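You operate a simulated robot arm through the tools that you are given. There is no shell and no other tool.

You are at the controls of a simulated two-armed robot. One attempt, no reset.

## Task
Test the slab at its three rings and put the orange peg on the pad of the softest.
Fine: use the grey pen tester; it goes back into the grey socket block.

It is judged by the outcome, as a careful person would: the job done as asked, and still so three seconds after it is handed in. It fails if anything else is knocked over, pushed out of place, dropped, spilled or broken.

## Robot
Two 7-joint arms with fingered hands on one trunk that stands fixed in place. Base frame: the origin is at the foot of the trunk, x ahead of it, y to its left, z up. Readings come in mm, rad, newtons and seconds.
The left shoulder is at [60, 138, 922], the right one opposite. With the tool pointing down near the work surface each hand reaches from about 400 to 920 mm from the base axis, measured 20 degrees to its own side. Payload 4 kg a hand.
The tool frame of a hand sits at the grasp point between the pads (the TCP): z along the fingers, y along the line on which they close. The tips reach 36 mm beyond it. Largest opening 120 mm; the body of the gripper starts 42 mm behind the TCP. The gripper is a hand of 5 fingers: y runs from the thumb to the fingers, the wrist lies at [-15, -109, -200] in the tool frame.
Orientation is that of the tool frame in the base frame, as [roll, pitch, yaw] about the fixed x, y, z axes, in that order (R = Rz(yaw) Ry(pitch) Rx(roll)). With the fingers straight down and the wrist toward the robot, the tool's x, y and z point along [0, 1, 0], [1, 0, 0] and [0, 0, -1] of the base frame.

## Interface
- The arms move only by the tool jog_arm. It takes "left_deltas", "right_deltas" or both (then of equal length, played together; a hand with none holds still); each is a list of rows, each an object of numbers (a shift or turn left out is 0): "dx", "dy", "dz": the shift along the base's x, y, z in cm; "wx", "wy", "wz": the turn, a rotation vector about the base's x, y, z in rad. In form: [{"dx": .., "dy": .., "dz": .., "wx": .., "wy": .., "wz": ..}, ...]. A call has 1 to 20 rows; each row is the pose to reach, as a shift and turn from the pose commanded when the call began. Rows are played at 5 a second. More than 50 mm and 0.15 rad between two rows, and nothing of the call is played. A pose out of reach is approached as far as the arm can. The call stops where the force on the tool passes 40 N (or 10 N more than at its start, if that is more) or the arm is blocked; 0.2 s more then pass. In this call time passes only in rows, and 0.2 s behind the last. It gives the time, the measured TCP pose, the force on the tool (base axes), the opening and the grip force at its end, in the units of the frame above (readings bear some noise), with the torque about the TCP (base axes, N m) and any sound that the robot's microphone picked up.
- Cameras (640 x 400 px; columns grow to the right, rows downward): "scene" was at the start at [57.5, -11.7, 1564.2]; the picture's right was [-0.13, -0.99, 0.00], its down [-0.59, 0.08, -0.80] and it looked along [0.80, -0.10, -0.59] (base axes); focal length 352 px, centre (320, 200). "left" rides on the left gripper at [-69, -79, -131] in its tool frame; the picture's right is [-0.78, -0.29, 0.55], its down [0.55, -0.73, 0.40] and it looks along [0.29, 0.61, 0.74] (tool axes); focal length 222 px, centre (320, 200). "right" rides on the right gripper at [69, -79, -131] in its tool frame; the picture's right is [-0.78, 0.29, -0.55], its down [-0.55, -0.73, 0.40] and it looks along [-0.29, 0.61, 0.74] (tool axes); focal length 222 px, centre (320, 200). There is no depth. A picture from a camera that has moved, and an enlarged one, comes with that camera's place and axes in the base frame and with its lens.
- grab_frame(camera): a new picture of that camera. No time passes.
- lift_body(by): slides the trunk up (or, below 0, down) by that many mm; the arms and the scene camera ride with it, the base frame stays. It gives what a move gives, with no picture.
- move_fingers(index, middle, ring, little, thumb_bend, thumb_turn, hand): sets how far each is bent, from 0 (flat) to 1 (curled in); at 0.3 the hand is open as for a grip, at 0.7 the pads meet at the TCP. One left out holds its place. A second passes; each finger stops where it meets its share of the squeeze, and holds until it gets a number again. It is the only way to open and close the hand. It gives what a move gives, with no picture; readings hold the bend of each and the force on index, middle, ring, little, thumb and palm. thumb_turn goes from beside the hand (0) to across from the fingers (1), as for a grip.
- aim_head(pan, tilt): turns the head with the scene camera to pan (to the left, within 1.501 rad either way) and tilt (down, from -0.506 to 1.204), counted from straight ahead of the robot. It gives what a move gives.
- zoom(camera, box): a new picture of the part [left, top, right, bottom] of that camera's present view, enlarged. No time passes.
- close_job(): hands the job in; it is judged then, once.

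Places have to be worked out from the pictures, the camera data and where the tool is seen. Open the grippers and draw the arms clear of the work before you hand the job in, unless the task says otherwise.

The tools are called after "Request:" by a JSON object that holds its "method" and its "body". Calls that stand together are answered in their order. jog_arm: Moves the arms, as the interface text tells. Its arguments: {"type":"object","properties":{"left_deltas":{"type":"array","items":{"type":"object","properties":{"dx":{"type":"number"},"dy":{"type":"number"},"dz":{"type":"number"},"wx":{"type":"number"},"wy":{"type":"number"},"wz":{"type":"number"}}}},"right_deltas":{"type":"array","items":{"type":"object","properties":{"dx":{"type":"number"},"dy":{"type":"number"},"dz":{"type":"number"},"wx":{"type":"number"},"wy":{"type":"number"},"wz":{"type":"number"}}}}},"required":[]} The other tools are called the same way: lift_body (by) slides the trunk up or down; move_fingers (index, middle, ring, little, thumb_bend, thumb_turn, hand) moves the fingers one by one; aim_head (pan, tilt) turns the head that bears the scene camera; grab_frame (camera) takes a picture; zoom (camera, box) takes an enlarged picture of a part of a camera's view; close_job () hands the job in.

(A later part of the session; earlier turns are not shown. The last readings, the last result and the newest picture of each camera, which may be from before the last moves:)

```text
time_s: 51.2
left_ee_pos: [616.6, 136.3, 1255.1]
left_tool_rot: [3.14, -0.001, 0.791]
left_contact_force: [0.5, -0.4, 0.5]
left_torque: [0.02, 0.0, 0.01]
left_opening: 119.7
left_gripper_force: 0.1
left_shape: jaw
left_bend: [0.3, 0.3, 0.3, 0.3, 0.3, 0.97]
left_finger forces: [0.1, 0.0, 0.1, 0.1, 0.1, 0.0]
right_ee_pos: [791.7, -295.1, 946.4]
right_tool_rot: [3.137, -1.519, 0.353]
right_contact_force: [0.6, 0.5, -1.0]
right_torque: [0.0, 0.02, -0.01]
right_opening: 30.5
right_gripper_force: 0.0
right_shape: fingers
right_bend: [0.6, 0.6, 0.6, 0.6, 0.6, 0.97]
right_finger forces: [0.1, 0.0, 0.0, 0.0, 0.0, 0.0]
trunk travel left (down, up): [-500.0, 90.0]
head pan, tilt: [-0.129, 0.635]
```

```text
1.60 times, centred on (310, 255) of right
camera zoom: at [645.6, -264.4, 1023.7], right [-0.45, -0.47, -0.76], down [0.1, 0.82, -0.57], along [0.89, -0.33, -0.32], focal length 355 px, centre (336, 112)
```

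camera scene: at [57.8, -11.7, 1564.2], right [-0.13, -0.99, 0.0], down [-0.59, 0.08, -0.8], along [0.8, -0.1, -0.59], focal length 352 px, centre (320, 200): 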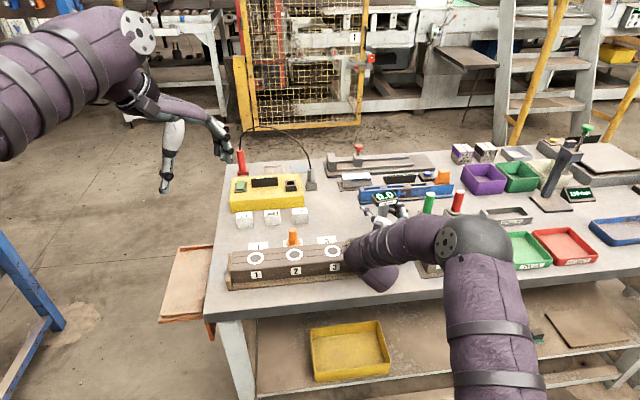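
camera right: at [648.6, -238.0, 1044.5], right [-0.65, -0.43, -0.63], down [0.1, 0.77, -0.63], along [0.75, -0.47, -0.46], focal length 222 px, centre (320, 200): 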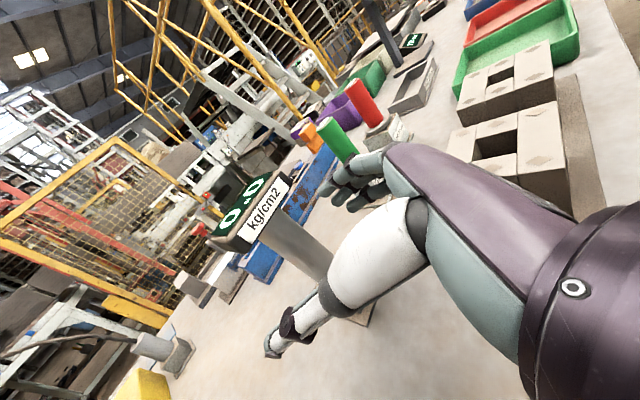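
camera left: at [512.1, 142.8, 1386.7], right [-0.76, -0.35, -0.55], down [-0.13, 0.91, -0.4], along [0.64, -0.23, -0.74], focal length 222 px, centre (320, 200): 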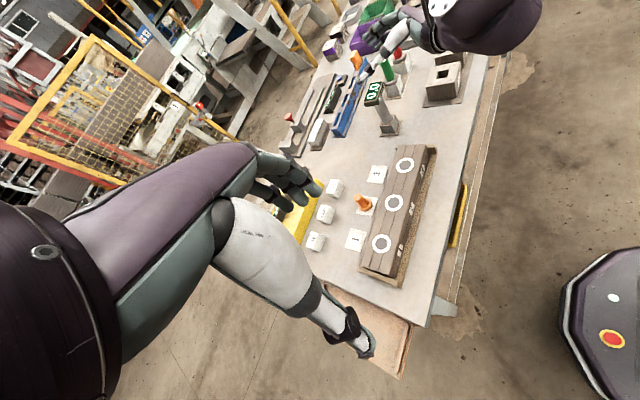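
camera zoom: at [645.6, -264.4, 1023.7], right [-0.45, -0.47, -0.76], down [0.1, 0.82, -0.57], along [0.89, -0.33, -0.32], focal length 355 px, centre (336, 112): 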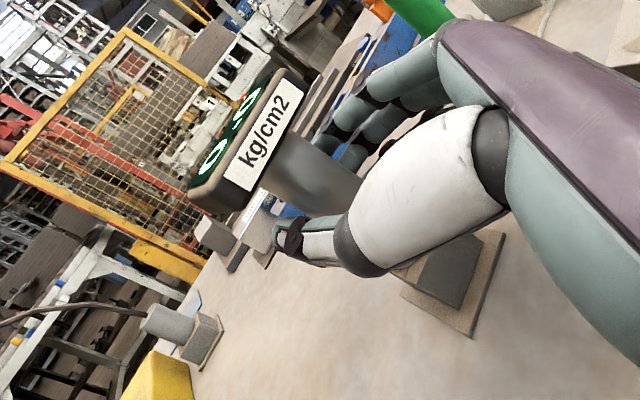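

This looks more like a proper pad pinch. Closing further in steps.

Request:
{"method": "move_fingers", "body": {"hand": "right", "index": 0.65, "middle": 0.65, "ring": 0.65, "little": 0.63, "thumb_bend": 0.66}}

Request:
{"method": "zoom", "body": {"camera": "left", "box": [340, 50, 480, 160]}}

```text
time_s: 52.2
left_ee_pos: [616.7, 136.7, 1255.1]
left_tool_rot: [3.141, 0.001, 0.791]
left_contact_force: [0.0, 0.6, 0.1]
left_torque: [0.01, 0.02, -0.01]
left_opening: 119.5
left_gripper_force: 0.1
left_shape: jaw
left_bend: [0.3, 0.3, 0.3, 0.3, 0.3, 0.97]
left_finger forces: [0.0, 0.0, 0.1, 0.1, 0.1, 0.0]
right_ee_pos: [792.2, -295.3, 946.5]
right_tool_rot: [3.125, -1.52, 0.367]
right_contact_force: [0.6, -0.7, -0.7]
right_torque: [-0.06, -0.06, 0.0]
right_opening: 18.8
right_gripper_force: 3.1
right_shape: fingers
right_bend: [0.64, 0.64, 0.63, 0.63, 0.64, 0.97]
right_finger forces: [0.7, 0.8, 2.0, 0.0, 2.6, 0.1]
trunk travel left (down, up): [-500.0, 90.0]
head pan, tilt: [-0.129, 0.635]
```

```text
3.64 times, centred on (410, 105) of left
camera zoom: at [511.9, 142.4, 1386.7], right [-0.76, -0.35, -0.55], down [-0.14, 0.91, -0.4], along [0.64, -0.23, -0.74], focal length 808 px, centre (-7, 546)
```

zoom: 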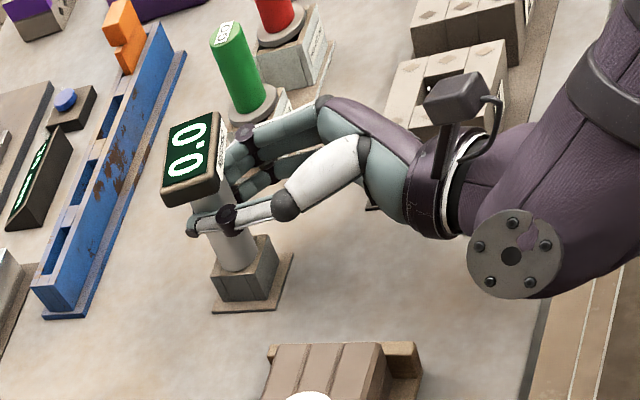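

All pads contact evenly with almost no net force. Now I'll tighten progressively.

Request:
{"method": "move_fingers", "body": {"hand": "right", "index": 0.7, "middle": 0.7, "ring": 0.67, "little": 0.65, "thumb_bend": 0.73}}

Request:
{"method": "zoom", "body": {"camera": "left", "box": [340, 50, 480, 160]}}

Request:
{"method": "zoom", "body": {"camera": "right", "box": [180, 130, 440, 380]}}

```text
time_s: 53.2
left_ee_pos: [617.0, 135.7, 1255.5]
left_tool_rot: [-3.141, -0.001, 0.79]
left_contact_force: [0.0, -0.1, 0.2]
left_torque: [-0.05, -0.01, -0.01]
left_opening: 119.8
left_gripper_force: 0.1
left_shape: jaw
left_bend: [0.3, 0.3, 0.3, 0.3, 0.3, 0.97]
left_finger forces: [0.0, 0.0, 0.0, 0.0, 0.0, 0.0]
right_ee_pos: [791.2, -293.6, 945.6]
right_tool_rot: [-3.142, -1.519, 0.349]
right_contact_force: [1.6, -1.9, -1.4]
right_torque: [-0.21, -0.12, -0.09]
right_opening: 14.9
right_gripper_force: 10.7
right_shape: fingers
right_bend: [0.66, 0.67, 0.64, 0.65, 0.67, 0.97]
right_finger forces: [4.0, 3.8, 3.5, 0.6, 10.1, 0.1]
trunk travel left (down, up): [-500.0, 90.0]
head pan, tilt: [-0.129, 0.635]
```

```text
3.64 times, centred on (410, 105) of left
camera zoom: at [512.0, 142.2, 1386.7], right [-0.76, -0.35, -0.55], down [-0.14, 0.91, -0.4], along [0.64, -0.23, -0.74], focal length 808 px, centre (-7, 546)
```

zoom: 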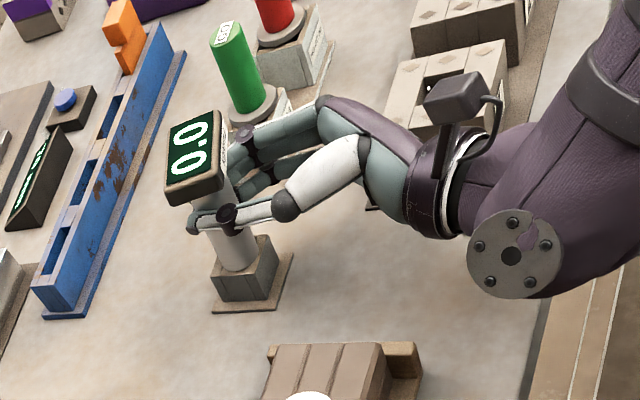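

```text
1.60 times, centred on (310, 255) of right
camera zoom: at [645.7, -264.6, 1023.6], right [-0.45, -0.47, -0.76], down [0.1, 0.82, -0.57], along [0.89, -0.33, -0.32], focal length 355 px, centre (336, 112)
```

zoom: 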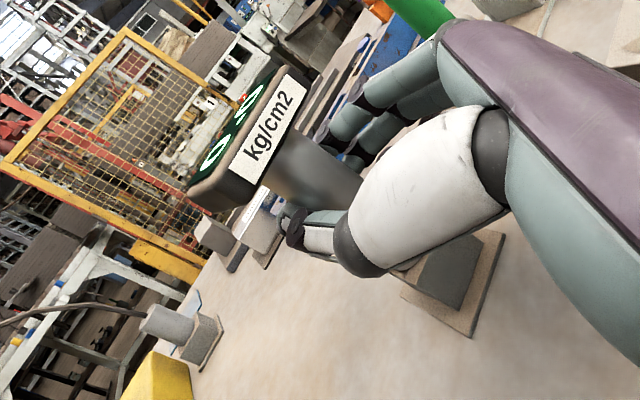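

Balanced at about 10 N (thumb 10, fingers 12). One more small tightening, then lift.

Request:
{"method": "move_fingers", "body": {"hand": "right", "index": 0.73, "middle": 0.73, "ring": 0.69, "little": 0.67, "thumb_bend": 0.78}}

Request:
{"method": "zoom", "body": {"camera": "left", "box": [340, 50, 480, 160]}}

```text
time_s: 54.2
left_ee_pos: [616.5, 136.2, 1255.2]
left_tool_rot: [-3.141, -0.001, 0.79]
left_contact_force: [0.2, -0.5, -0.5]
left_torque: [0.0, -0.01, -0.01]
left_opening: 119.5
left_gripper_force: 0.0
left_shape: jaw
left_bend: [0.3, 0.3, 0.3, 0.3, 0.3, 0.97]
left_finger forces: [0.0, 0.0, 0.0, 0.0, 0.0, 0.0]
right_ee_pos: [790.9, -296.7, 946.8]
right_tool_rot: [-3.134, -1.52, 0.34]
right_contact_force: [5.6, -4.2, 0.7]
right_torque: [-0.48, -0.2, -0.14]
right_opening: 12.1
right_gripper_force: 20.3
right_shape: fingers
right_bend: [0.65, 0.66, 0.65, 0.66, 0.68, 0.97]
right_finger forces: [8.1, 8.1, 5.1, 2.7, 16.5, 0.0]
trunk travel left (down, up): [-500.0, 90.0]
head pan, tilt: [-0.129, 0.635]
```

```text
3.64 times, centred on (410, 105) of left
camera zoom: at [512.2, 142.1, 1386.7], right [-0.76, -0.35, -0.55], down [-0.14, 0.91, -0.4], along [0.64, -0.23, -0.74], focal length 808 px, centre (-7, 546)
```

zoom: 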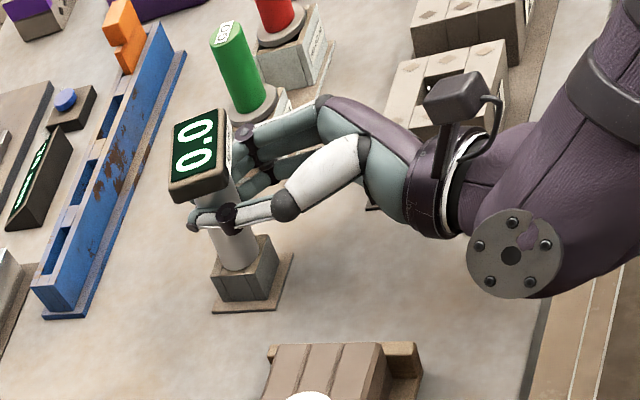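

Grip is 20 N with a small 7 N side load. I'll relieve that with a 1 mm shift and lift slowly, checking that the block stays put.

Request:
{"method": "jog_arm", "body": {"right_deltas": [{"dx": 0.08, "dy": -0.06}, {"dx": 0.08, "dy": -0.06, "dz": 0.3}, {"dx": 0.08, "dy": -0.06, "dz": 0.7}, {"dx": 0.08, "dy": -0.06, "dz": 1.1}, {"dx": 0.08, "dy": -0.06, "dz": 1.5}]}}

Request:
{"method": "zoom", "body": {"camera": "left", "box": [340, 50, 480, 160]}}

Request:
{"method": "zoom", "body": {"camera": "scene", "box": [320, 170, 480, 310]}}

```text
time_s: 55.4
left_ee_pos: [616.9, 135.5, 1255.6]
left_tool_rot: [3.142, 0.001, 0.79]
left_contact_force: [0.3, 0.1, -0.2]
left_torque: [-0.01, 0.01, 0.02]
left_opening: 119.8
left_gripper_force: 0.0
left_shape: jaw
left_bend: [0.3, 0.3, 0.3, 0.3, 0.3, 0.97]
left_finger forces: [0.0, 0.0, 0.0, 0.0, 0.0, 0.0]
right_ee_pos: [793.5, -295.9, 961.0]
right_tool_rot: [-3.082, -1.52, 0.289]
right_contact_force: [1.9, -5.2, -3.1]
right_torque: [-0.42, -0.06, -0.05]
right_opening: 9.0
right_gripper_force: 16.9
right_shape: fingers
right_bend: [0.71, 0.67, 0.65, 0.66, 0.7, 0.97]
right_finger forces: [6.3, 6.0, 3.6, 3.5, 14.0, 0.0]
trunk travel left (down, up): [-500.0, 90.0]
head pan, tilt: [-0.129, 0.635]
```

```text
3.64 times, centred on (410, 105) of left
camera zoom: at [512.2, 141.9, 1386.6], right [-0.76, -0.35, -0.55], down [-0.14, 0.91, -0.4], along [0.64, -0.23, -0.74], focal length 808 px, centre (-7, 546)
```

zoom: 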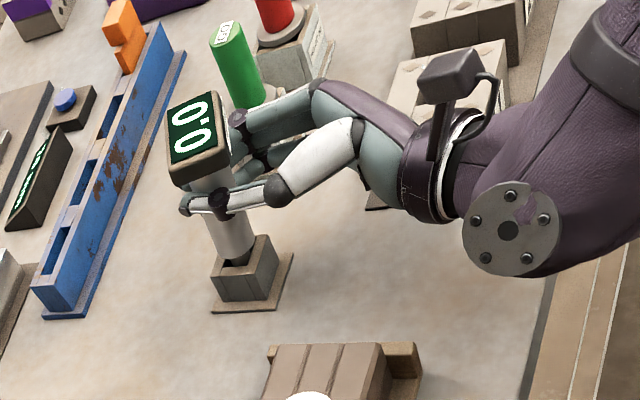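

```text
2.86 times, centred on (400, 240) of scene
camera zoom: at [58.0, -12.3, 1564.2], right [-0.13, -0.99, 0.0], down [-0.59, 0.08, -0.8], along [0.8, -0.1, -0.59], focal length 1006 px, centre (91, 86)
```

zoom: 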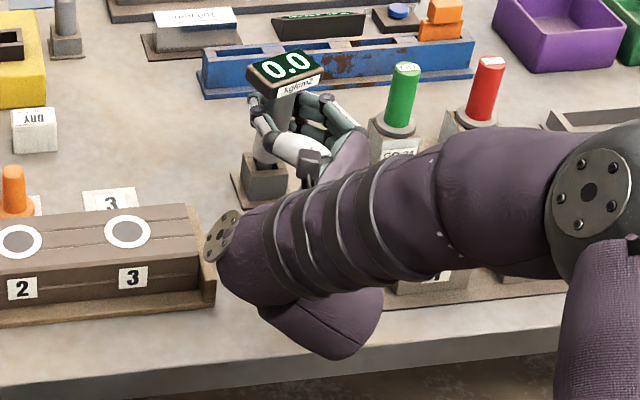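

The tester is coming out and the block hasn't moved; the pen leans slightly in the hand. Continuing to lift clear.

Request:
{"method": "jog_arm", "body": {"right_deltas": [{"dz": 0.4}, {"dz": 0.8}, {"dz": 1.2}, {"dz": 1.7}, {"dz": 2.2}, {"dz": 2.8}, {"dz": 3.6}, {"dz": 4.6}, {"dz": 5.6}, {"dz": 6.6}]}}

Request:
{"method": "grab_frame", "body": {"camera": "left"}}

Request:
{"method": "zoom", "body": {"camera": "left", "box": [340, 20, 480, 160]}}

Request:
{"method": "zoom", "body": {"camera": "scene", "box": [320, 150, 480, 290]}}

Request:
{"method": "grab_frame", "body": {"camera": "right"}}

```text
time_s: 57.6
left_ee_pos: [616.4, 136.7, 1254.2]
left_tool_rot: [3.142, 0.0, 0.791]
left_contact_force: [-0.3, -0.5, 0.2]
left_torque: [0.01, -0.01, 0.0]
left_opening: 119.8
left_gripper_force: 0.0
left_shape: jaw
left_bend: [0.3, 0.3, 0.3, 0.3, 0.3, 0.97]
left_finger forces: [0.0, 0.0, 0.0, 0.0, 0.0, 0.0]
right_ee_pos: [792.2, -296.1, 1028.6]
right_tool_rot: [3.129, -1.52, 0.362]
right_contact_force: [0.5, 0.2, -2.3]
right_torque: [-0.01, -0.04, 0.01]
right_opening: 0.0
right_gripper_force: 0.8
right_shape: fingers
right_bend: [0.72, 0.72, 0.69, 0.67, 0.74, 0.97]
right_finger forces: [1.0, 0.0, 0.1, 0.0, 0.9, 0.0]
trunk travel left (down, up): [-500.0, 90.0]
head pan, tilt: [-0.129, 0.635]
```

```text
taken
camera left: at [511.9, 142.5, 1386.7], right [-0.76, -0.35, -0.55], down [-0.14, 0.91, -0.4], along [0.64, -0.23, -0.74], focal length 222 px, centre (320, 200)
```

left: 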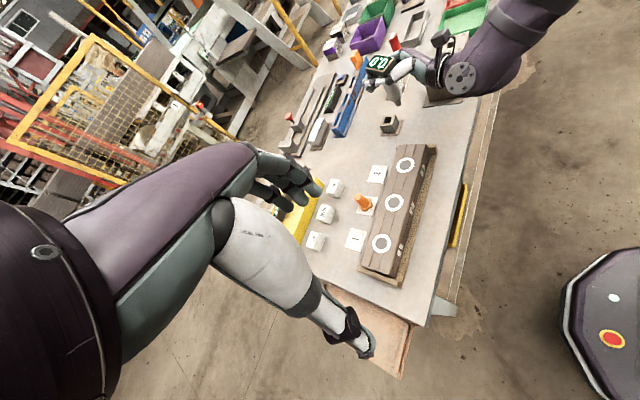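

```text
2.86 times, centred on (410, 90) of left
camera zoom: at [511.9, 142.5, 1386.7], right [-0.76, -0.35, -0.55], down [-0.14, 0.91, -0.4], along [0.64, -0.23, -0.74], focal length 635 px, centre (63, 514)
```

zoom: 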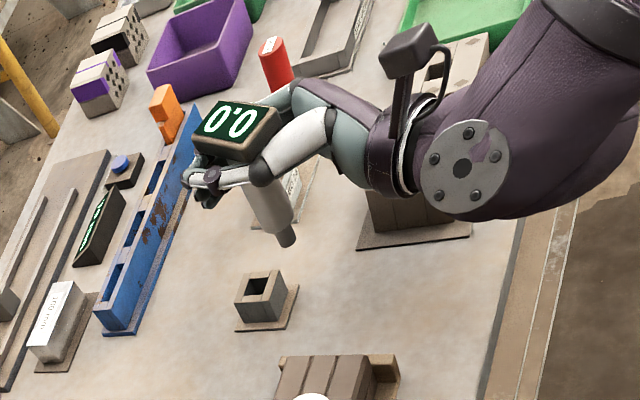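

```text
2.86 times, centred on (400, 220) of scene
camera zoom: at [57.6, -11.7, 1564.2], right [-0.13, -0.99, 0.0], down [-0.59, 0.08, -0.8], along [0.8, -0.1, -0.59], focal length 1006 px, centre (91, 143)
```

zoom: 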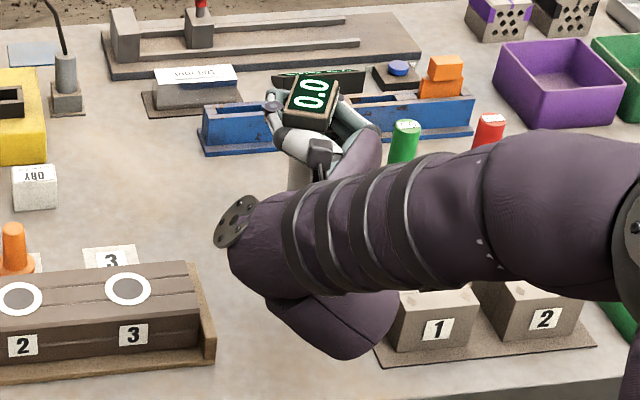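

```text
taken
camera right: at [646.2, -264.1, 1105.6], right [-0.45, -0.47, -0.76], down [0.1, 0.82, -0.57], along [0.89, -0.33, -0.32], focal length 222 px, centre (320, 200)
```

right: 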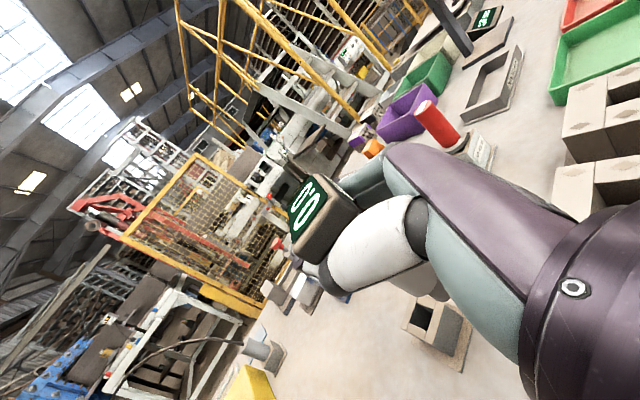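

The tester is out, but the shaft slid deeper into the hand: it hangs vertically, caged by the fingers with the display head resting on top. I'll curl the fingers further to press the shaft firmly against the palm.

Request:
{"method": "move_fingers", "body": {"hand": "right", "index": 0.78, "middle": 0.82, "ring": 0.82, "little": 0.78}}

Request:
{"method": "zoom", "body": {"camera": "left", "box": [340, 20, 480, 160]}}

Request:
{"method": "zoom", "body": {"camera": "scene", "box": [340, 160, 460, 250]}}

Request:
{"method": "zoom", "body": {"camera": "right", "box": [240, 130, 480, 350]}}

```text
time_s: 58.6
left_ee_pos: [617.3, 137.0, 1255.2]
left_tool_rot: [3.141, 0.0, 0.791]
left_contact_force: [0.1, 0.7, -1.0]
left_torque: [-0.05, -0.02, -0.02]
left_opening: 119.7
left_gripper_force: 0.0
left_shape: jaw
left_bend: [0.3, 0.3, 0.3, 0.3, 0.3, 0.97]
left_finger forces: [0.1, 0.0, 0.1, 0.1, 0.1, 0.0]
right_ee_pos: [791.9, -295.2, 1027.7]
right_tool_rot: [-3.139, -1.521, 0.347]
right_contact_force: [0.5, 0.5, -2.4]
right_torque: [0.04, -0.03, -0.02]
right_opening: 0.0
right_gripper_force: 1.1
right_shape: fingers
right_bend: [0.72, 0.82, 0.82, 0.78, 0.74, 0.96]
right_finger forces: [2.1, 0.0, 0.1, 1.0, 0.0, 0.0]
trunk travel left (down, up): [-500.0, 90.0]
head pan, tilt: [-0.129, 0.635]
```

```text
2.86 times, centred on (410, 90) of left
camera zoom: at [512.0, 142.4, 1386.7], right [-0.76, -0.35, -0.55], down [-0.14, 0.91, -0.4], along [0.64, -0.23, -0.74], focal length 635 px, centre (63, 514)
```

zoom: 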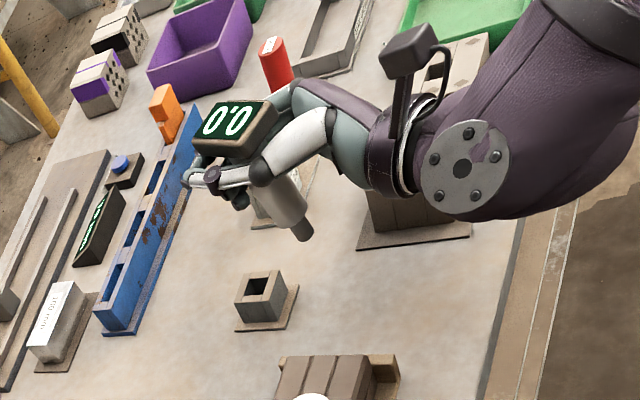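

```text
4.44 times, centred on (400, 205) of scene
camera zoom: at [57.8, -11.8, 1564.2], right [-0.13, -0.99, 0.0], down [-0.59, 0.08, -0.8], along [0.8, -0.1, -0.59], focal length 1565 px, centre (-36, 178)
```

zoom: 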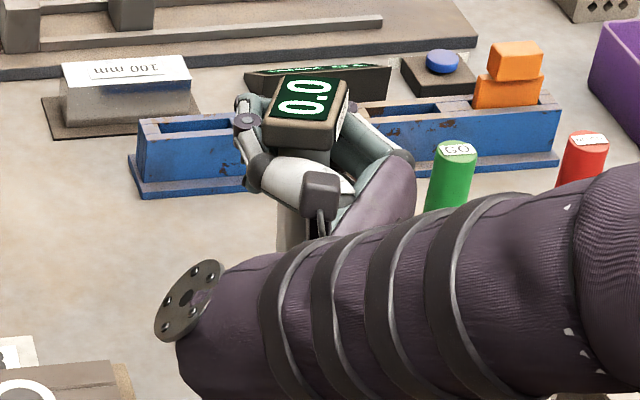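

```text
1.82 times, centred on (360, 240) of right
camera zoom: at [646.3, -264.3, 1105.3], right [-0.45, -0.47, -0.76], down [0.1, 0.82, -0.57], along [0.89, -0.33, -0.32], focal length 404 px, centre (247, 127)
```

zoom: 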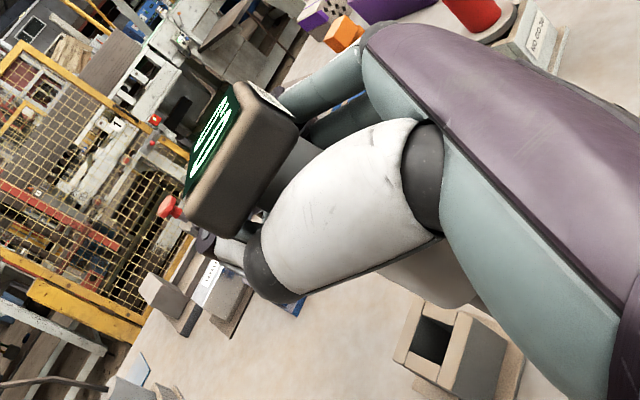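

The shaft is settling toward the palm. I'll continue curling all the fingers to clamp it.

Request:
{"method": "move_fingers", "body": {"hand": "right", "index": 0.84, "middle": 0.9, "ring": 0.9, "little": 0.86}}

Request:
{"method": "zoom", "body": {"camera": "left", "box": [340, 20, 480, 160]}}

Request:
{"method": "zoom", "body": {"camera": "scene", "box": [340, 160, 460, 250]}}

Request:
{"method": "zoom", "body": {"camera": "right", "box": [240, 130, 480, 350]}}

```text
time_s: 59.6
left_ee_pos: [616.9, 137.8, 1255.8]
left_tool_rot: [-3.141, 0.0, 0.792]
left_contact_force: [0.2, -0.3, -0.3]
left_torque: [0.0, 0.03, 0.01]
left_opening: 119.7
left_gripper_force: 0.1
left_shape: jaw
left_bend: [0.3, 0.3, 0.3, 0.3, 0.3, 0.97]
left_finger forces: [0.0, 0.0, 0.0, 0.1, 0.1, 0.0]
right_ee_pos: [792.4, -294.7, 1028.3]
right_tool_rot: [-3.093, -1.519, 0.301]
right_contact_force: [-0.7, 0.2, -1.1]
right_torque: [-0.01, -0.06, -0.02]
right_opening: 0.0
right_gripper_force: 1.7
right_shape: fingers
right_bend: [0.72, 0.9, 0.9, 0.86, 0.74, 0.96]
right_finger forces: [1.2, 0.3, 0.0, 1.2, 0.0, 0.1]
trunk travel left (down, up): [-500.0, 90.0]
head pan, tilt: [-0.129, 0.635]
```

```text
2.86 times, centred on (410, 90) of left
camera zoom: at [512.0, 142.4, 1386.7], right [-0.76, -0.35, -0.55], down [-0.14, 0.91, -0.4], along [0.64, -0.23, -0.74], focal length 635 px, centre (63, 514)
```

zoom: 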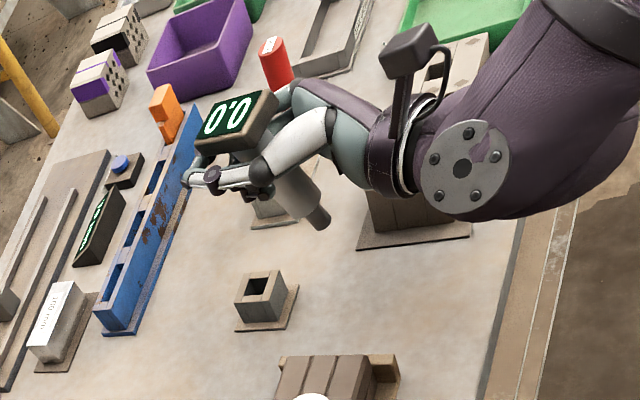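

```text
4.44 times, centred on (400, 205) of scene
camera zoom: at [57.8, -11.8, 1564.2], right [-0.13, -0.99, 0.0], down [-0.59, 0.08, -0.8], along [0.8, -0.1, -0.59], focal length 1565 px, centre (-36, 178)
```

zoom: 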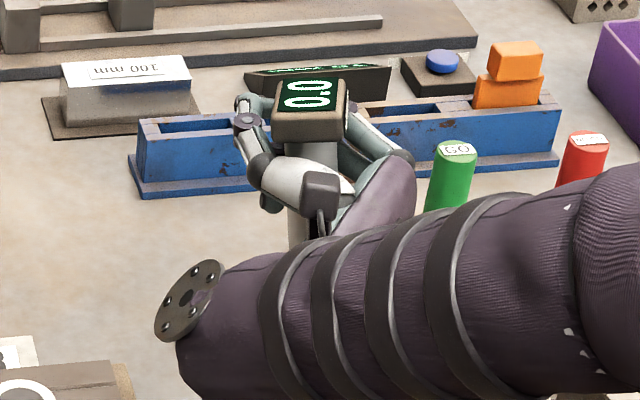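

```text
1.82 times, centred on (360, 240) of right
camera zoom: at [646.3, -264.3, 1105.4], right [-0.45, -0.47, -0.76], down [0.1, 0.82, -0.57], along [0.89, -0.33, -0.32], focal length 404 px, centre (247, 127)
```

zoom: 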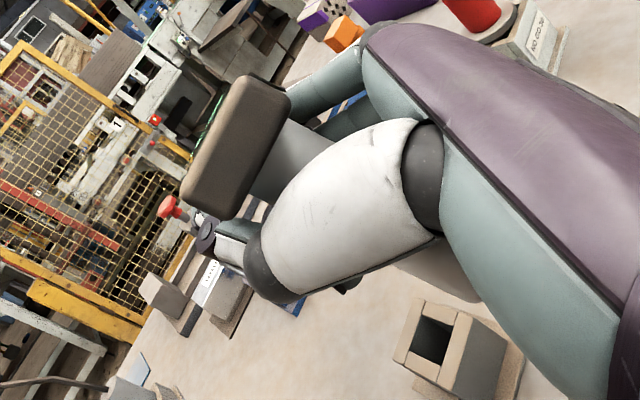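

The index is blocked by the thumb. I'll ease the thumb back while curling the index so it can press the shaft to the palm as well.

Request:
{"method": "move_fingers", "body": {"hand": "right", "index": 0.9, "thumb_bend": 0.62}}

Request:
{"method": "zoom", "body": {"camera": "left", "box": [340, 20, 480, 160]}}

Request:
{"method": "zoom", "body": {"camera": "scene", "box": [340, 160, 460, 250]}}

Request:
{"method": "zoom", "body": {"camera": "right", "box": [240, 130, 480, 350]}}

```text
time_s: 60.6
left_ee_pos: [617.7, 136.8, 1254.2]
left_tool_rot: [-3.141, 0.0, 0.791]
left_contact_force: [0.2, 0.0, 0.8]
left_torque: [0.02, 0.0, -0.02]
left_opening: 120.0
left_gripper_force: 0.2
left_shape: jaw
left_bend: [0.3, 0.3, 0.3, 0.3, 0.3, 0.97]
left_finger forces: [0.0, 0.0, 0.0, 0.1, 0.1, 0.0]
right_ee_pos: [792.7, -295.0, 1028.7]
right_tool_rot: [3.126, -1.52, 0.364]
right_contact_force: [1.0, 0.0, 0.4]
right_torque: [0.01, -0.06, 0.0]
right_opening: 36.3
right_gripper_force: 0.7
right_shape: fingers
right_bend: [0.89, 0.9, 0.9, 0.86, 0.62, 0.97]
right_finger forces: [1.1, 0.0, 0.1, 0.4, 1.0, 0.0]
trunk travel left (down, up): [-500.0, 90.0]
head pan, tilt: [-0.129, 0.635]
```

```text
2.86 times, centred on (410, 90) of left
camera zoom: at [512.0, 142.4, 1386.7], right [-0.76, -0.35, -0.55], down [-0.14, 0.91, -0.4], along [0.64, -0.23, -0.74], focal length 635 px, centre (63, 514)
```

zoom: 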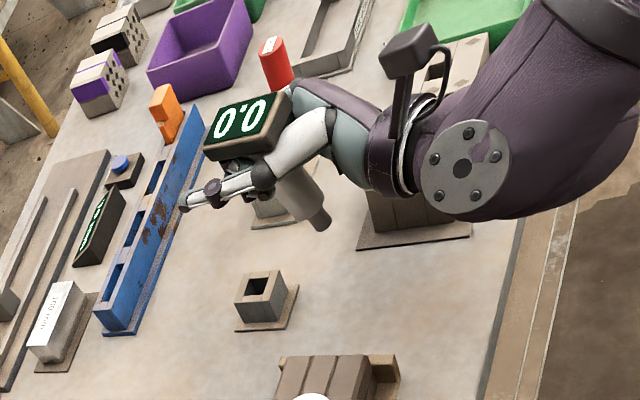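

```text
4.44 times, centred on (400, 205) of scene
camera zoom: at [57.8, -11.8, 1564.2], right [-0.13, -0.99, 0.0], down [-0.59, 0.08, -0.8], along [0.8, -0.1, -0.59], focal length 1565 px, centre (-36, 178)
```

zoom: 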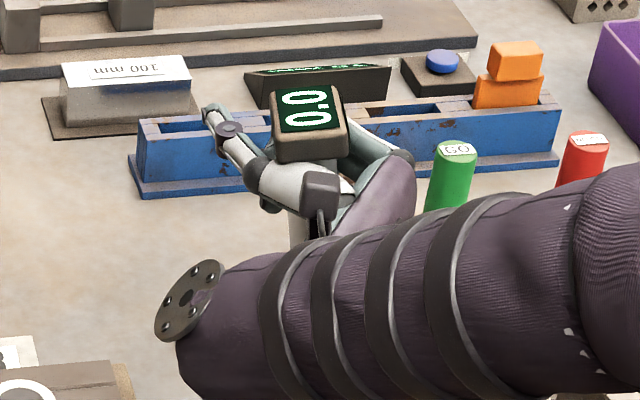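

```text
1.82 times, centred on (360, 240) of right
camera zoom: at [646.3, -264.3, 1105.4], right [-0.45, -0.47, -0.76], down [0.1, 0.82, -0.57], along [0.89, -0.33, -0.32], focal length 404 px, centre (247, 127)
```

zoom: 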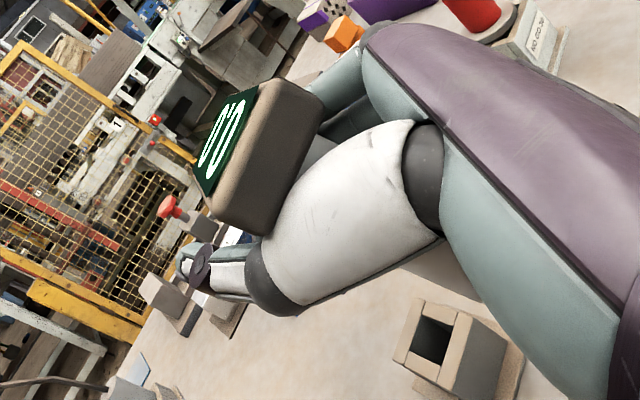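

The index now wraps and the pen is more upright. I'll curl all four fingers tighter.

Request:
{"method": "move_fingers", "body": {"hand": "right", "index": 0.98, "middle": 0.98, "ring": 0.98, "little": 0.94}}

Request:
{"method": "zoom", "body": {"camera": "left", "box": [340, 20, 480, 160]}}

Request:
{"method": "zoom", "body": {"camera": "scene", "box": [340, 160, 460, 250]}}

Request:
{"method": "zoom", "body": {"camera": "right", "box": [240, 130, 480, 350]}}

```text
time_s: 61.6
left_ee_pos: [616.1, 136.4, 1255.4]
left_tool_rot: [3.141, 0.002, 0.791]
left_contact_force: [-0.6, 0.3, -0.1]
left_torque: [0.01, -0.01, 0.01]
left_opening: 119.9
left_gripper_force: 0.1
left_shape: jaw
left_bend: [0.3, 0.3, 0.3, 0.3, 0.3, 0.97]
left_finger forces: [0.0, 0.1, 0.0, 0.0, 0.0, 0.1]
right_ee_pos: [793.1, -294.2, 1028.0]
right_tool_rot: [-3.14, -1.519, 0.346]
right_contact_force: [-0.3, 0.6, -1.2]
right_torque: [0.04, -0.09, 0.01]
right_opening: 57.2
right_gripper_force: 9.4
right_shape: fingers
right_bend: [0.97, 0.98, 0.98, 0.94, 0.62, 0.97]
right_finger forces: [7.5, 1.9, 2.4, 7.1, 0.0, 0.0]
trunk travel left (down, up): [-500.0, 90.0]
head pan, tilt: [-0.129, 0.635]
```

```text
2.86 times, centred on (410, 90) of left
camera zoom: at [512.0, 142.4, 1386.7], right [-0.76, -0.35, -0.55], down [-0.14, 0.91, -0.4], along [0.64, -0.23, -0.74], focal length 635 px, centre (63, 514)
```

zoom: 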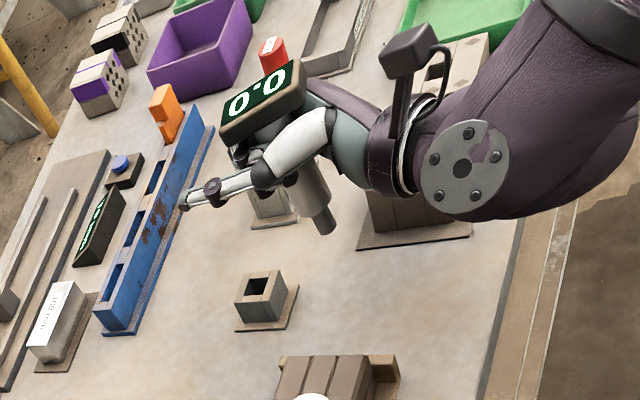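

```text
4.44 times, centred on (400, 205) of scene
camera zoom: at [57.7, -11.8, 1564.2], right [-0.13, -0.99, 0.0], down [-0.59, 0.08, -0.8], along [0.8, -0.1, -0.59], focal length 1565 px, centre (-36, 178)
```

zoom: 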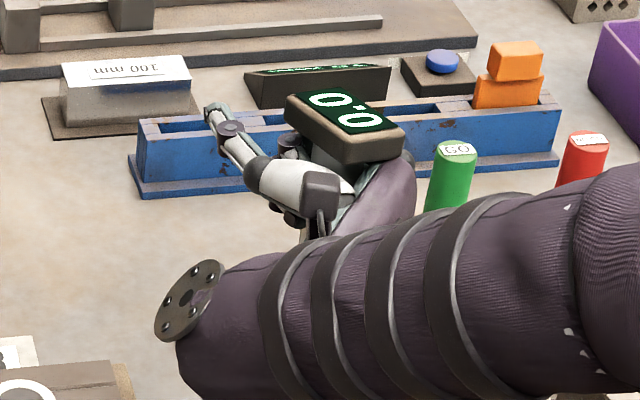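

```text
1.82 times, centred on (360, 240) of right
camera zoom: at [646.3, -264.3, 1105.4], right [-0.45, -0.47, -0.76], down [0.1, 0.82, -0.57], along [0.89, -0.33, -0.32], focal length 404 px, centre (247, 127)
```

zoom: 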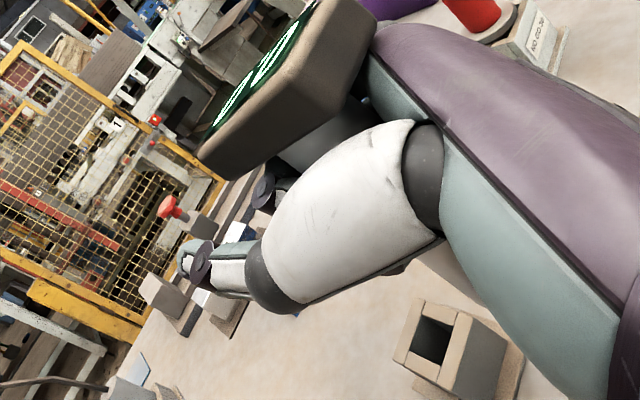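

The fist now clamps the shaft with about 19 N across four fingers. I'll tighten slightly and bring the thumb over to steady it.

Request:
{"method": "move_fingers", "body": {"hand": "right", "index": 1.0, "middle": 1.0, "ring": 1.0, "little": 0.98, "thumb_bend": 0.75}}

Request:
{"method": "zoom", "body": {"camera": "left", "box": [340, 20, 480, 160]}}

Request:
{"method": "zoom", "body": {"camera": "scene", "box": [340, 160, 460, 250]}}

Request:
{"method": "grab_frame", "body": {"camera": "right"}}

```text
time_s: 62.6
left_ee_pos: [616.2, 136.2, 1253.8]
left_tool_rot: [-3.141, -0.001, 0.791]
left_contact_force: [-0.2, 0.6, -0.6]
left_torque: [0.0, 0.01, -0.01]
left_opening: 119.8
left_gripper_force: 0.1
left_shape: jaw
left_bend: [0.3, 0.3, 0.3, 0.3, 0.3, 0.97]
left_finger forces: [0.1, 0.0, 0.1, 0.0, 0.0, 0.0]
right_ee_pos: [792.6, -295.5, 1028.3]
right_tool_rot: [-3.131, -1.52, 0.338]
right_contact_force: [0.3, 0.0, -2.3]
right_torque: [-0.02, -0.08, 0.0]
right_opening: 53.8
right_gripper_force: 34.5
right_shape: fingers
right_bend: [0.99, 0.99, 0.99, 0.96, 0.75, 0.97]
right_finger forces: [28.7, 4.8, 5.8, 29.1, 0.0, 0.0]
trunk travel left (down, up): [-500.0, 90.0]
head pan, tilt: [-0.129, 0.635]
```

```text
2.86 times, centred on (410, 90) of left
camera zoom: at [512.0, 142.4, 1386.7], right [-0.76, -0.35, -0.55], down [-0.14, 0.91, -0.4], along [0.64, -0.23, -0.74], focal length 635 px, centre (63, 514)
```

zoom: 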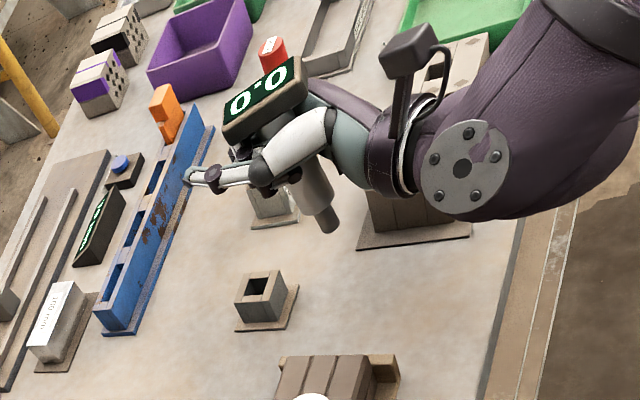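

```text
4.44 times, centred on (400, 205) of scene
camera zoom: at [57.8, -11.8, 1564.2], right [-0.13, -0.99, 0.0], down [-0.59, 0.08, -0.8], along [0.8, -0.1, -0.59], focal length 1565 px, centre (-36, 178)
```

zoom: 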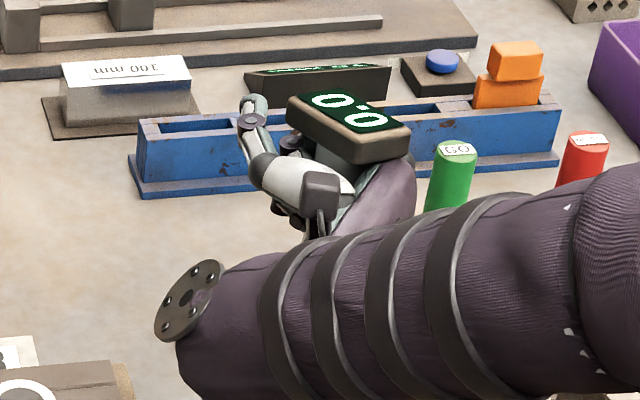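

```text
taken
camera right: at [646.3, -264.3, 1105.4], right [-0.45, -0.47, -0.76], down [0.1, 0.82, -0.57], along [0.89, -0.33, -0.32], focal length 222 px, centre (320, 200)
```

right: 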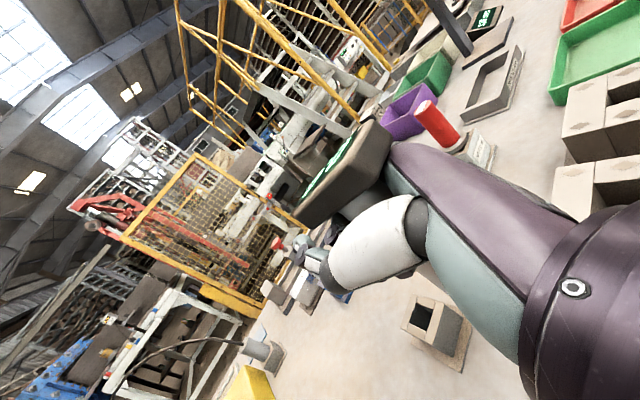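

The tester is now firmly gripped and the display is readable. I'll raise it, straighten its lean (about 0.1 rad), and carry it to above ring 3.

Request:
{"method": "jog_arm", "body": {"right_deltas": [{"dz": 2.0}, {"dz": 4.5}, {"dx": -0.5, "dy": 2.0, "dz": 5.0, "wx": -0.03, "wy": -0.03}, {"dx": -1.0, "dy": 5.0, "dz": 5.0, "wx": -0.06, "wy": -0.06}, {"dx": -1.6, "dy": 8.5, "dz": 5.0, "wx": -0.095, "wy": -0.095}, {"dx": -2.2, "dy": 12.0, "dz": 5.0, "wx": -0.095, "wy": -0.095}, {"dx": -2.6, "dy": 15.0, "dz": 5.0, "wx": -0.095, "wy": -0.095}, {"dx": -3.0, "dy": 17.7, "dz": 5.0, "wx": -0.095, "wy": -0.095}]}}

Request:
{"method": "grab_frame", "body": {"camera": "left"}}

Request:
{"method": "grab_frame", "body": {"camera": "scene"}}

Request:
{"method": "grab_frame", "body": {"camera": "right"}}

```text
time_s: 64.4
left_ee_pos: [616.2, 137.8, 1255.1]
left_tool_rot: [-3.141, -0.001, 0.79]
left_contact_force: [-0.2, 0.7, -0.2]
left_torque: [-0.03, 0.04, -0.02]
left_opening: 119.5
left_gripper_force: 0.2
left_shape: jaw
left_bend: [0.3, 0.3, 0.3, 0.3, 0.3, 0.97]
left_finger forces: [0.0, 0.1, 0.0, 0.0, 0.1, 0.0]
right_ee_pos: [763.8, -116.7, 1076.3]
right_tool_rot: [1.516, -1.448, 1.971]
right_contact_force: [0.1, 0.5, -1.7]
right_torque: [0.04, -0.07, -0.01]
right_opening: 53.8
right_gripper_force: 33.8
right_shape: fingers
right_bend: [0.99, 0.99, 0.99, 0.96, 0.75, 0.97]
right_finger forces: [28.9, 4.8, 5.8, 28.6, 0.1, 0.0]
trunk travel left (down, up): [-500.0, 90.0]
head pan, tilt: [-0.129, 0.635]
```

```text
taken
camera left: at [512.0, 143.0, 1386.7], right [-0.76, -0.35, -0.55], down [-0.14, 0.91, -0.4], along [0.64, -0.23, -0.74], focal length 222 px, centre (320, 200)
```

left: 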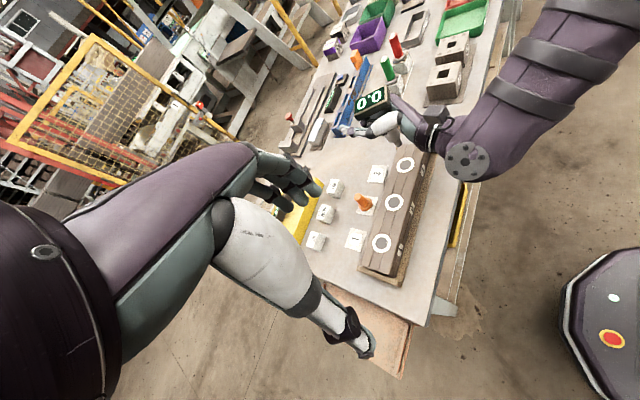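

```text
taken
camera scene: at [57.7, -11.1, 1564.2], right [-0.13, -0.99, 0.0], down [-0.59, 0.08, -0.8], along [0.8, -0.1, -0.59], focal length 352 px, centre (320, 200)
```

scene: 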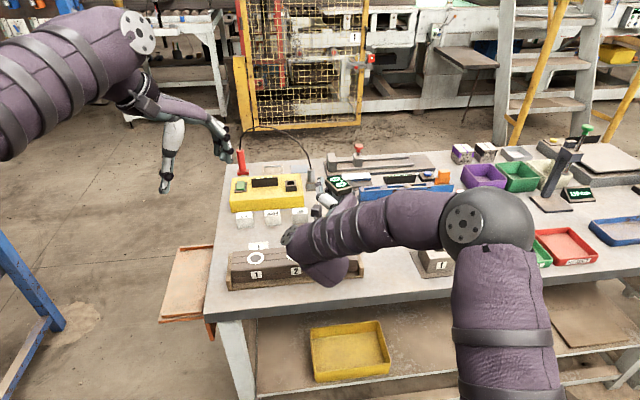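

```text
taken
camera right: at [610.5, -79.7, 1135.5], right [-0.38, -0.55, -0.75], down [0.15, 0.76, -0.63], along [0.91, -0.35, -0.2], focal length 222 px, centre (320, 200)
```

right: 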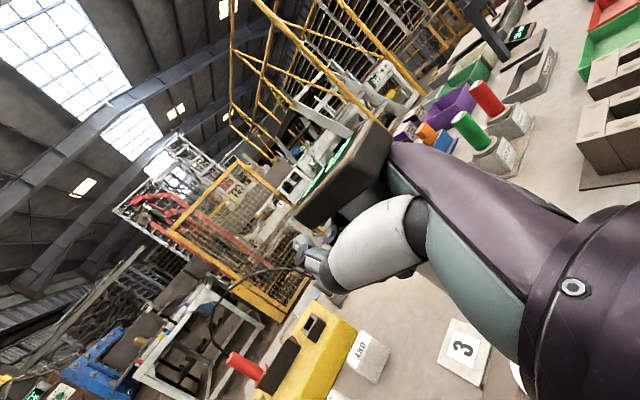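

Zooming in on the pen tip over ring 3.

Request:
{"method": "zoom", "body": {"camera": "left", "box": [340, 70, 460, 190]}}

Request:
{"method": "zoom", "body": {"camera": "scene", "box": [280, 160, 380, 290]}}

```text
3.33 times, centred on (400, 130) of left
camera zoom: at [512.0, 143.0, 1386.7], right [-0.76, -0.35, -0.55], down [-0.14, 0.91, -0.4], along [0.64, -0.23, -0.74], focal length 740 px, centre (53, 433)
```

zoom: 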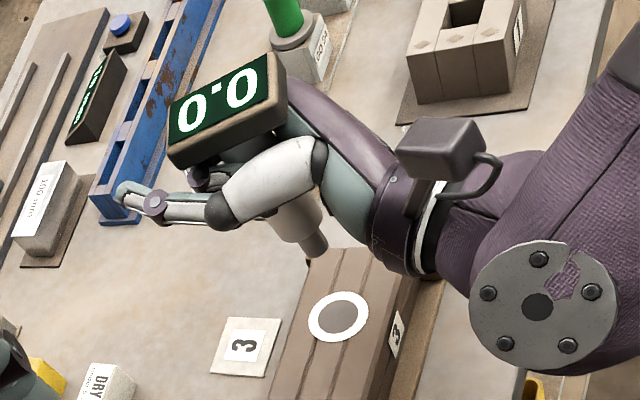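

```text
3.08 times, centred on (330, 225) of scene
camera zoom: at [57.7, -11.1, 1564.2], right [-0.13, -0.99, 0.0], down [-0.59, 0.08, -0.8], along [0.8, -0.1, -0.59], focal length 1084 px, centre (289, 123)
```

zoom: 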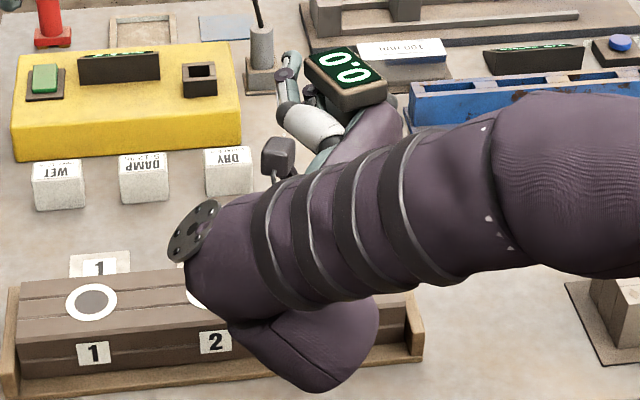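

The pen is nearly vertical, with its tip at roughly (707, -132, 978). I'll shift about 10 mm in y toward the ring centre and go down 4 cm, then compare tip and ring in the left view.

Request:
{"method": "jog_arm", "body": {"right_deltas": [{"dx": -0.1, "dy": 0.5, "dz": -1.0}, {"dx": -0.2, "dy": 1.0, "dz": -2.0}, {"dx": -0.2, "dy": 1.0, "dz": -3.0}, {"dx": -0.2, "dy": 1.0, "dz": -4.0}]}}

Request:
{"method": "zoom", "body": {"camera": "left", "box": [350, 90, 450, 190]}}

Request:
{"method": "grab_frame", "body": {"camera": "right"}}

```text
time_s: 65.4
left_ee_pos: [616.7, 137.5, 1255.3]
left_tool_rot: [3.141, 0.001, 0.79]
left_contact_force: [0.5, 0.8, 0.1]
left_torque: [-0.02, -0.01, -0.01]
left_opening: 119.5
left_gripper_force: 0.0
left_shape: jaw
left_bend: [0.3, 0.3, 0.3, 0.3, 0.3, 0.97]
left_finger forces: [0.1, 0.0, 0.1, 0.0, 0.1, 0.0]
right_ee_pos: [762.3, -109.7, 1035.1]
right_tool_rot: [1.512, -1.449, 1.976]
right_contact_force: [-0.9, -0.4, -1.9]
right_torque: [0.06, -0.06, 0.02]
right_opening: 53.9
right_gripper_force: 33.3
right_shape: fingers
right_bend: [0.99, 0.99, 0.99, 0.96, 0.75, 0.97]
right_finger forces: [28.9, 4.8, 5.8, 28.6, 0.1, 0.1]
trunk travel left (down, up): [-500.0, 90.0]
head pan, tilt: [-0.129, 0.635]
```

```text
4.00 times, centred on (400, 140) of left
camera zoom: at [512.2, 142.5, 1386.6], right [-0.76, -0.35, -0.55], down [-0.14, 0.91, -0.4], along [0.64, -0.23, -0.74], focal length 888 px, centre (0, 440)
```

zoom: 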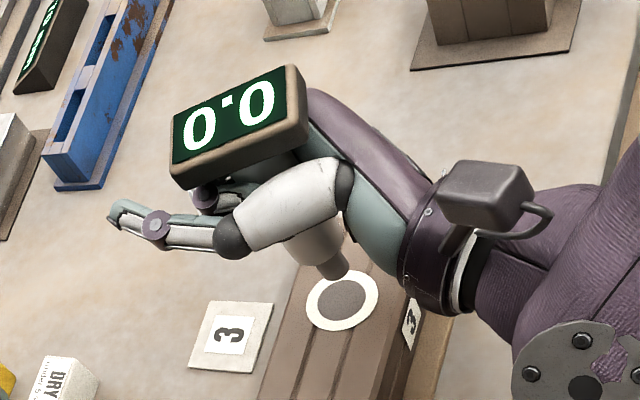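

```text
taken
camera right: at [608.6, -72.3, 1094.4], right [-0.38, -0.55, -0.75], down [0.15, 0.76, -0.63], along [0.91, -0.35, -0.21], focal length 222 px, centre (320, 200)
```

right: 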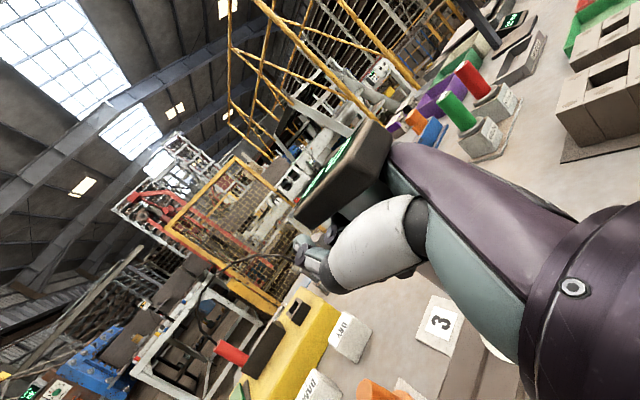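

The tip is close to the ring in the image. I'll nudge +5 mm in y and lower another 12 mm.

Request:
{"method": "jog_arm", "body": {"right_deltas": [{"dx": 0.1, "dy": 0.5, "dz": -0.6}, {"dx": 0.1, "dy": 0.5, "dz": -1.2}]}}

Request:
{"method": "zoom", "body": {"camera": "left", "box": [370, 120, 430, 180]}}

```text
time_s: 66.0
left_ee_pos: [617.4, 136.6, 1254.5]
left_tool_rot: [3.141, 0.001, 0.79]
left_contact_force: [0.0, 0.6, -0.2]
left_torque: [0.03, 0.0, -0.01]
left_opening: 119.7
left_gripper_force: 0.1
left_shape: jaw
left_bend: [0.3, 0.3, 0.3, 0.3, 0.3, 0.97]
left_finger forces: [0.0, 0.1, 0.0, 0.0, 0.0, 0.0]
right_ee_pos: [761.9, -104.3, 1023.5]
right_tool_rot: [1.506, -1.449, 1.982]
right_contact_force: [0.1, -0.3, -2.3]
right_torque: [0.05, -0.08, 0.02]
right_opening: 54.0
right_gripper_force: 34.0
right_shape: fingers
right_bend: [0.99, 0.99, 0.99, 0.96, 0.75, 0.97]
right_finger forces: [28.9, 4.9, 5.8, 28.5, 0.1, 0.1]
trunk travel left (down, up): [-500.0, 90.0]
head pan, tilt: [-0.129, 0.635]
```

```text
6.67 times, centred on (400, 150) of left
camera zoom: at [512.1, 142.4, 1386.7], right [-0.76, -0.35, -0.55], down [-0.14, 0.91, -0.4], along [0.64, -0.23, -0.74], focal length 1481 px, centre (-213, 533)
```

zoom: 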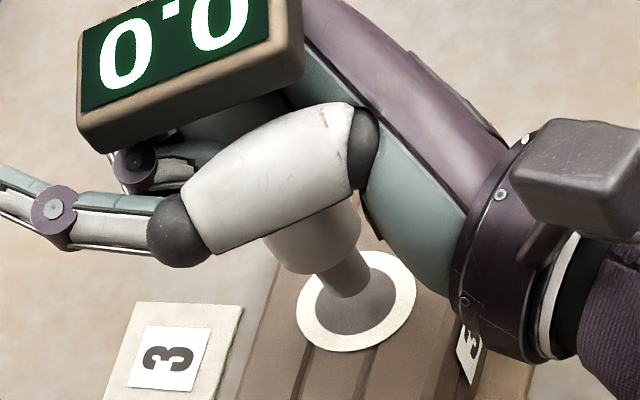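

The tip is well centred over ring 3. I'll lower in small steps to find contact.

Request:
{"method": "jog_arm", "body": {"right_deltas": [{"dz": -0.2}, {"dz": -0.4}, {"dz": -0.6}]}}

Request:
{"method": "zoom", "body": {"camera": "left", "box": [370, 120, 430, 180]}}

```text
time_s: 66.8
left_ee_pos: [615.8, 137.5, 1255.8]
left_tool_rot: [-3.141, 0.001, 0.791]
left_contact_force: [-0.3, 0.3, -0.5]
left_torque: [-0.04, -0.01, 0.02]
left_opening: 119.6
left_gripper_force: 0.0
left_shape: jaw
left_bend: [0.3, 0.3, 0.3, 0.3, 0.3, 0.97]
left_finger forces: [0.1, 0.1, 0.0, 0.1, 0.1, 0.0]
right_ee_pos: [760.6, -104.5, 1018.2]
right_tool_rot: [1.507, -1.449, 1.981]
right_contact_force: [0.0, -0.4, -2.2]
right_torque: [0.04, -0.07, 0.01]
right_opening: 53.8
right_gripper_force: 33.3
right_shape: fingers
right_bend: [0.99, 0.99, 0.99, 0.96, 0.75, 0.97]
right_finger forces: [28.9, 4.8, 5.8, 28.5, 0.0, 0.0]
trunk travel left (down, up): [-500.0, 90.0]
head pan, tilt: [-0.129, 0.635]
```

```text
6.67 times, centred on (400, 150) of left
camera zoom: at [512.1, 142.5, 1386.7], right [-0.76, -0.35, -0.55], down [-0.14, 0.91, -0.4], along [0.64, -0.23, -0.74], focal length 1481 px, centre (-213, 533)
```

zoom: 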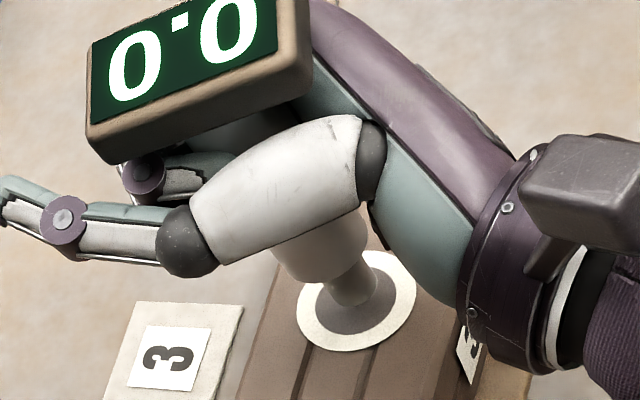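

Still no contact. Lowering 2 mm at a time.

Request:
{"method": "jog_arm", "body": {"right_deltas": [{"dz": -0.1}, {"dz": -0.2}, {"dz": -0.3}]}}

Request:
{"method": "zoom", "body": {"camera": "left", "box": [370, 120, 430, 180]}}

```text
time_s: 67.6
left_ee_pos: [617.0, 137.0, 1255.4]
left_tool_rot: [3.14, 0.0, 0.79]
left_contact_force: [0.4, 0.0, 0.2]
left_torque: [0.0, 0.04, -0.01]
left_opening: 119.5
left_gripper_force: 0.0
left_shape: jaw
left_bend: [0.3, 0.3, 0.3, 0.3, 0.3, 0.97]
left_finger forces: [0.0, 0.0, 0.0, 0.0, 0.1, 0.0]
right_ee_pos: [762.4, -103.3, 1015.2]
right_tool_rot: [1.511, -1.448, 1.977]
right_contact_force: [-1.1, 0.4, -1.6]
right_torque: [0.05, -0.07, -0.02]
right_opening: 53.9
right_gripper_force: 34.0
right_shape: fingers
right_bend: [0.99, 0.99, 0.99, 0.96, 0.75, 0.97]
right_finger forces: [28.9, 4.8, 5.9, 28.5, 0.1, 0.0]
trunk travel left (down, up): [-500.0, 90.0]
head pan, tilt: [-0.129, 0.635]
```

```text
6.67 times, centred on (400, 150) of left
camera zoom: at [512.1, 142.5, 1386.7], right [-0.76, -0.35, -0.55], down [-0.14, 0.91, -0.4], along [0.64, -0.23, -0.74], focal length 1481 px, centre (-213, 533)
```

zoom: 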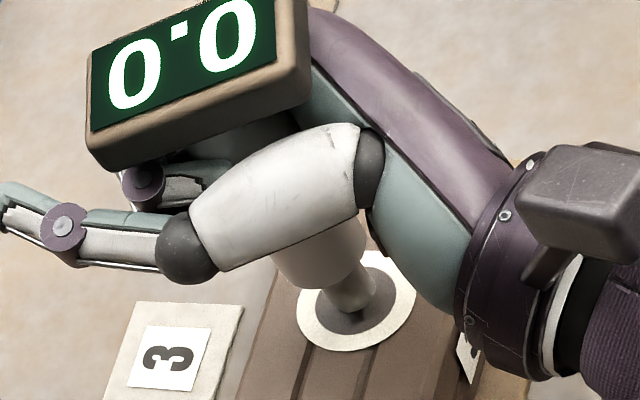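

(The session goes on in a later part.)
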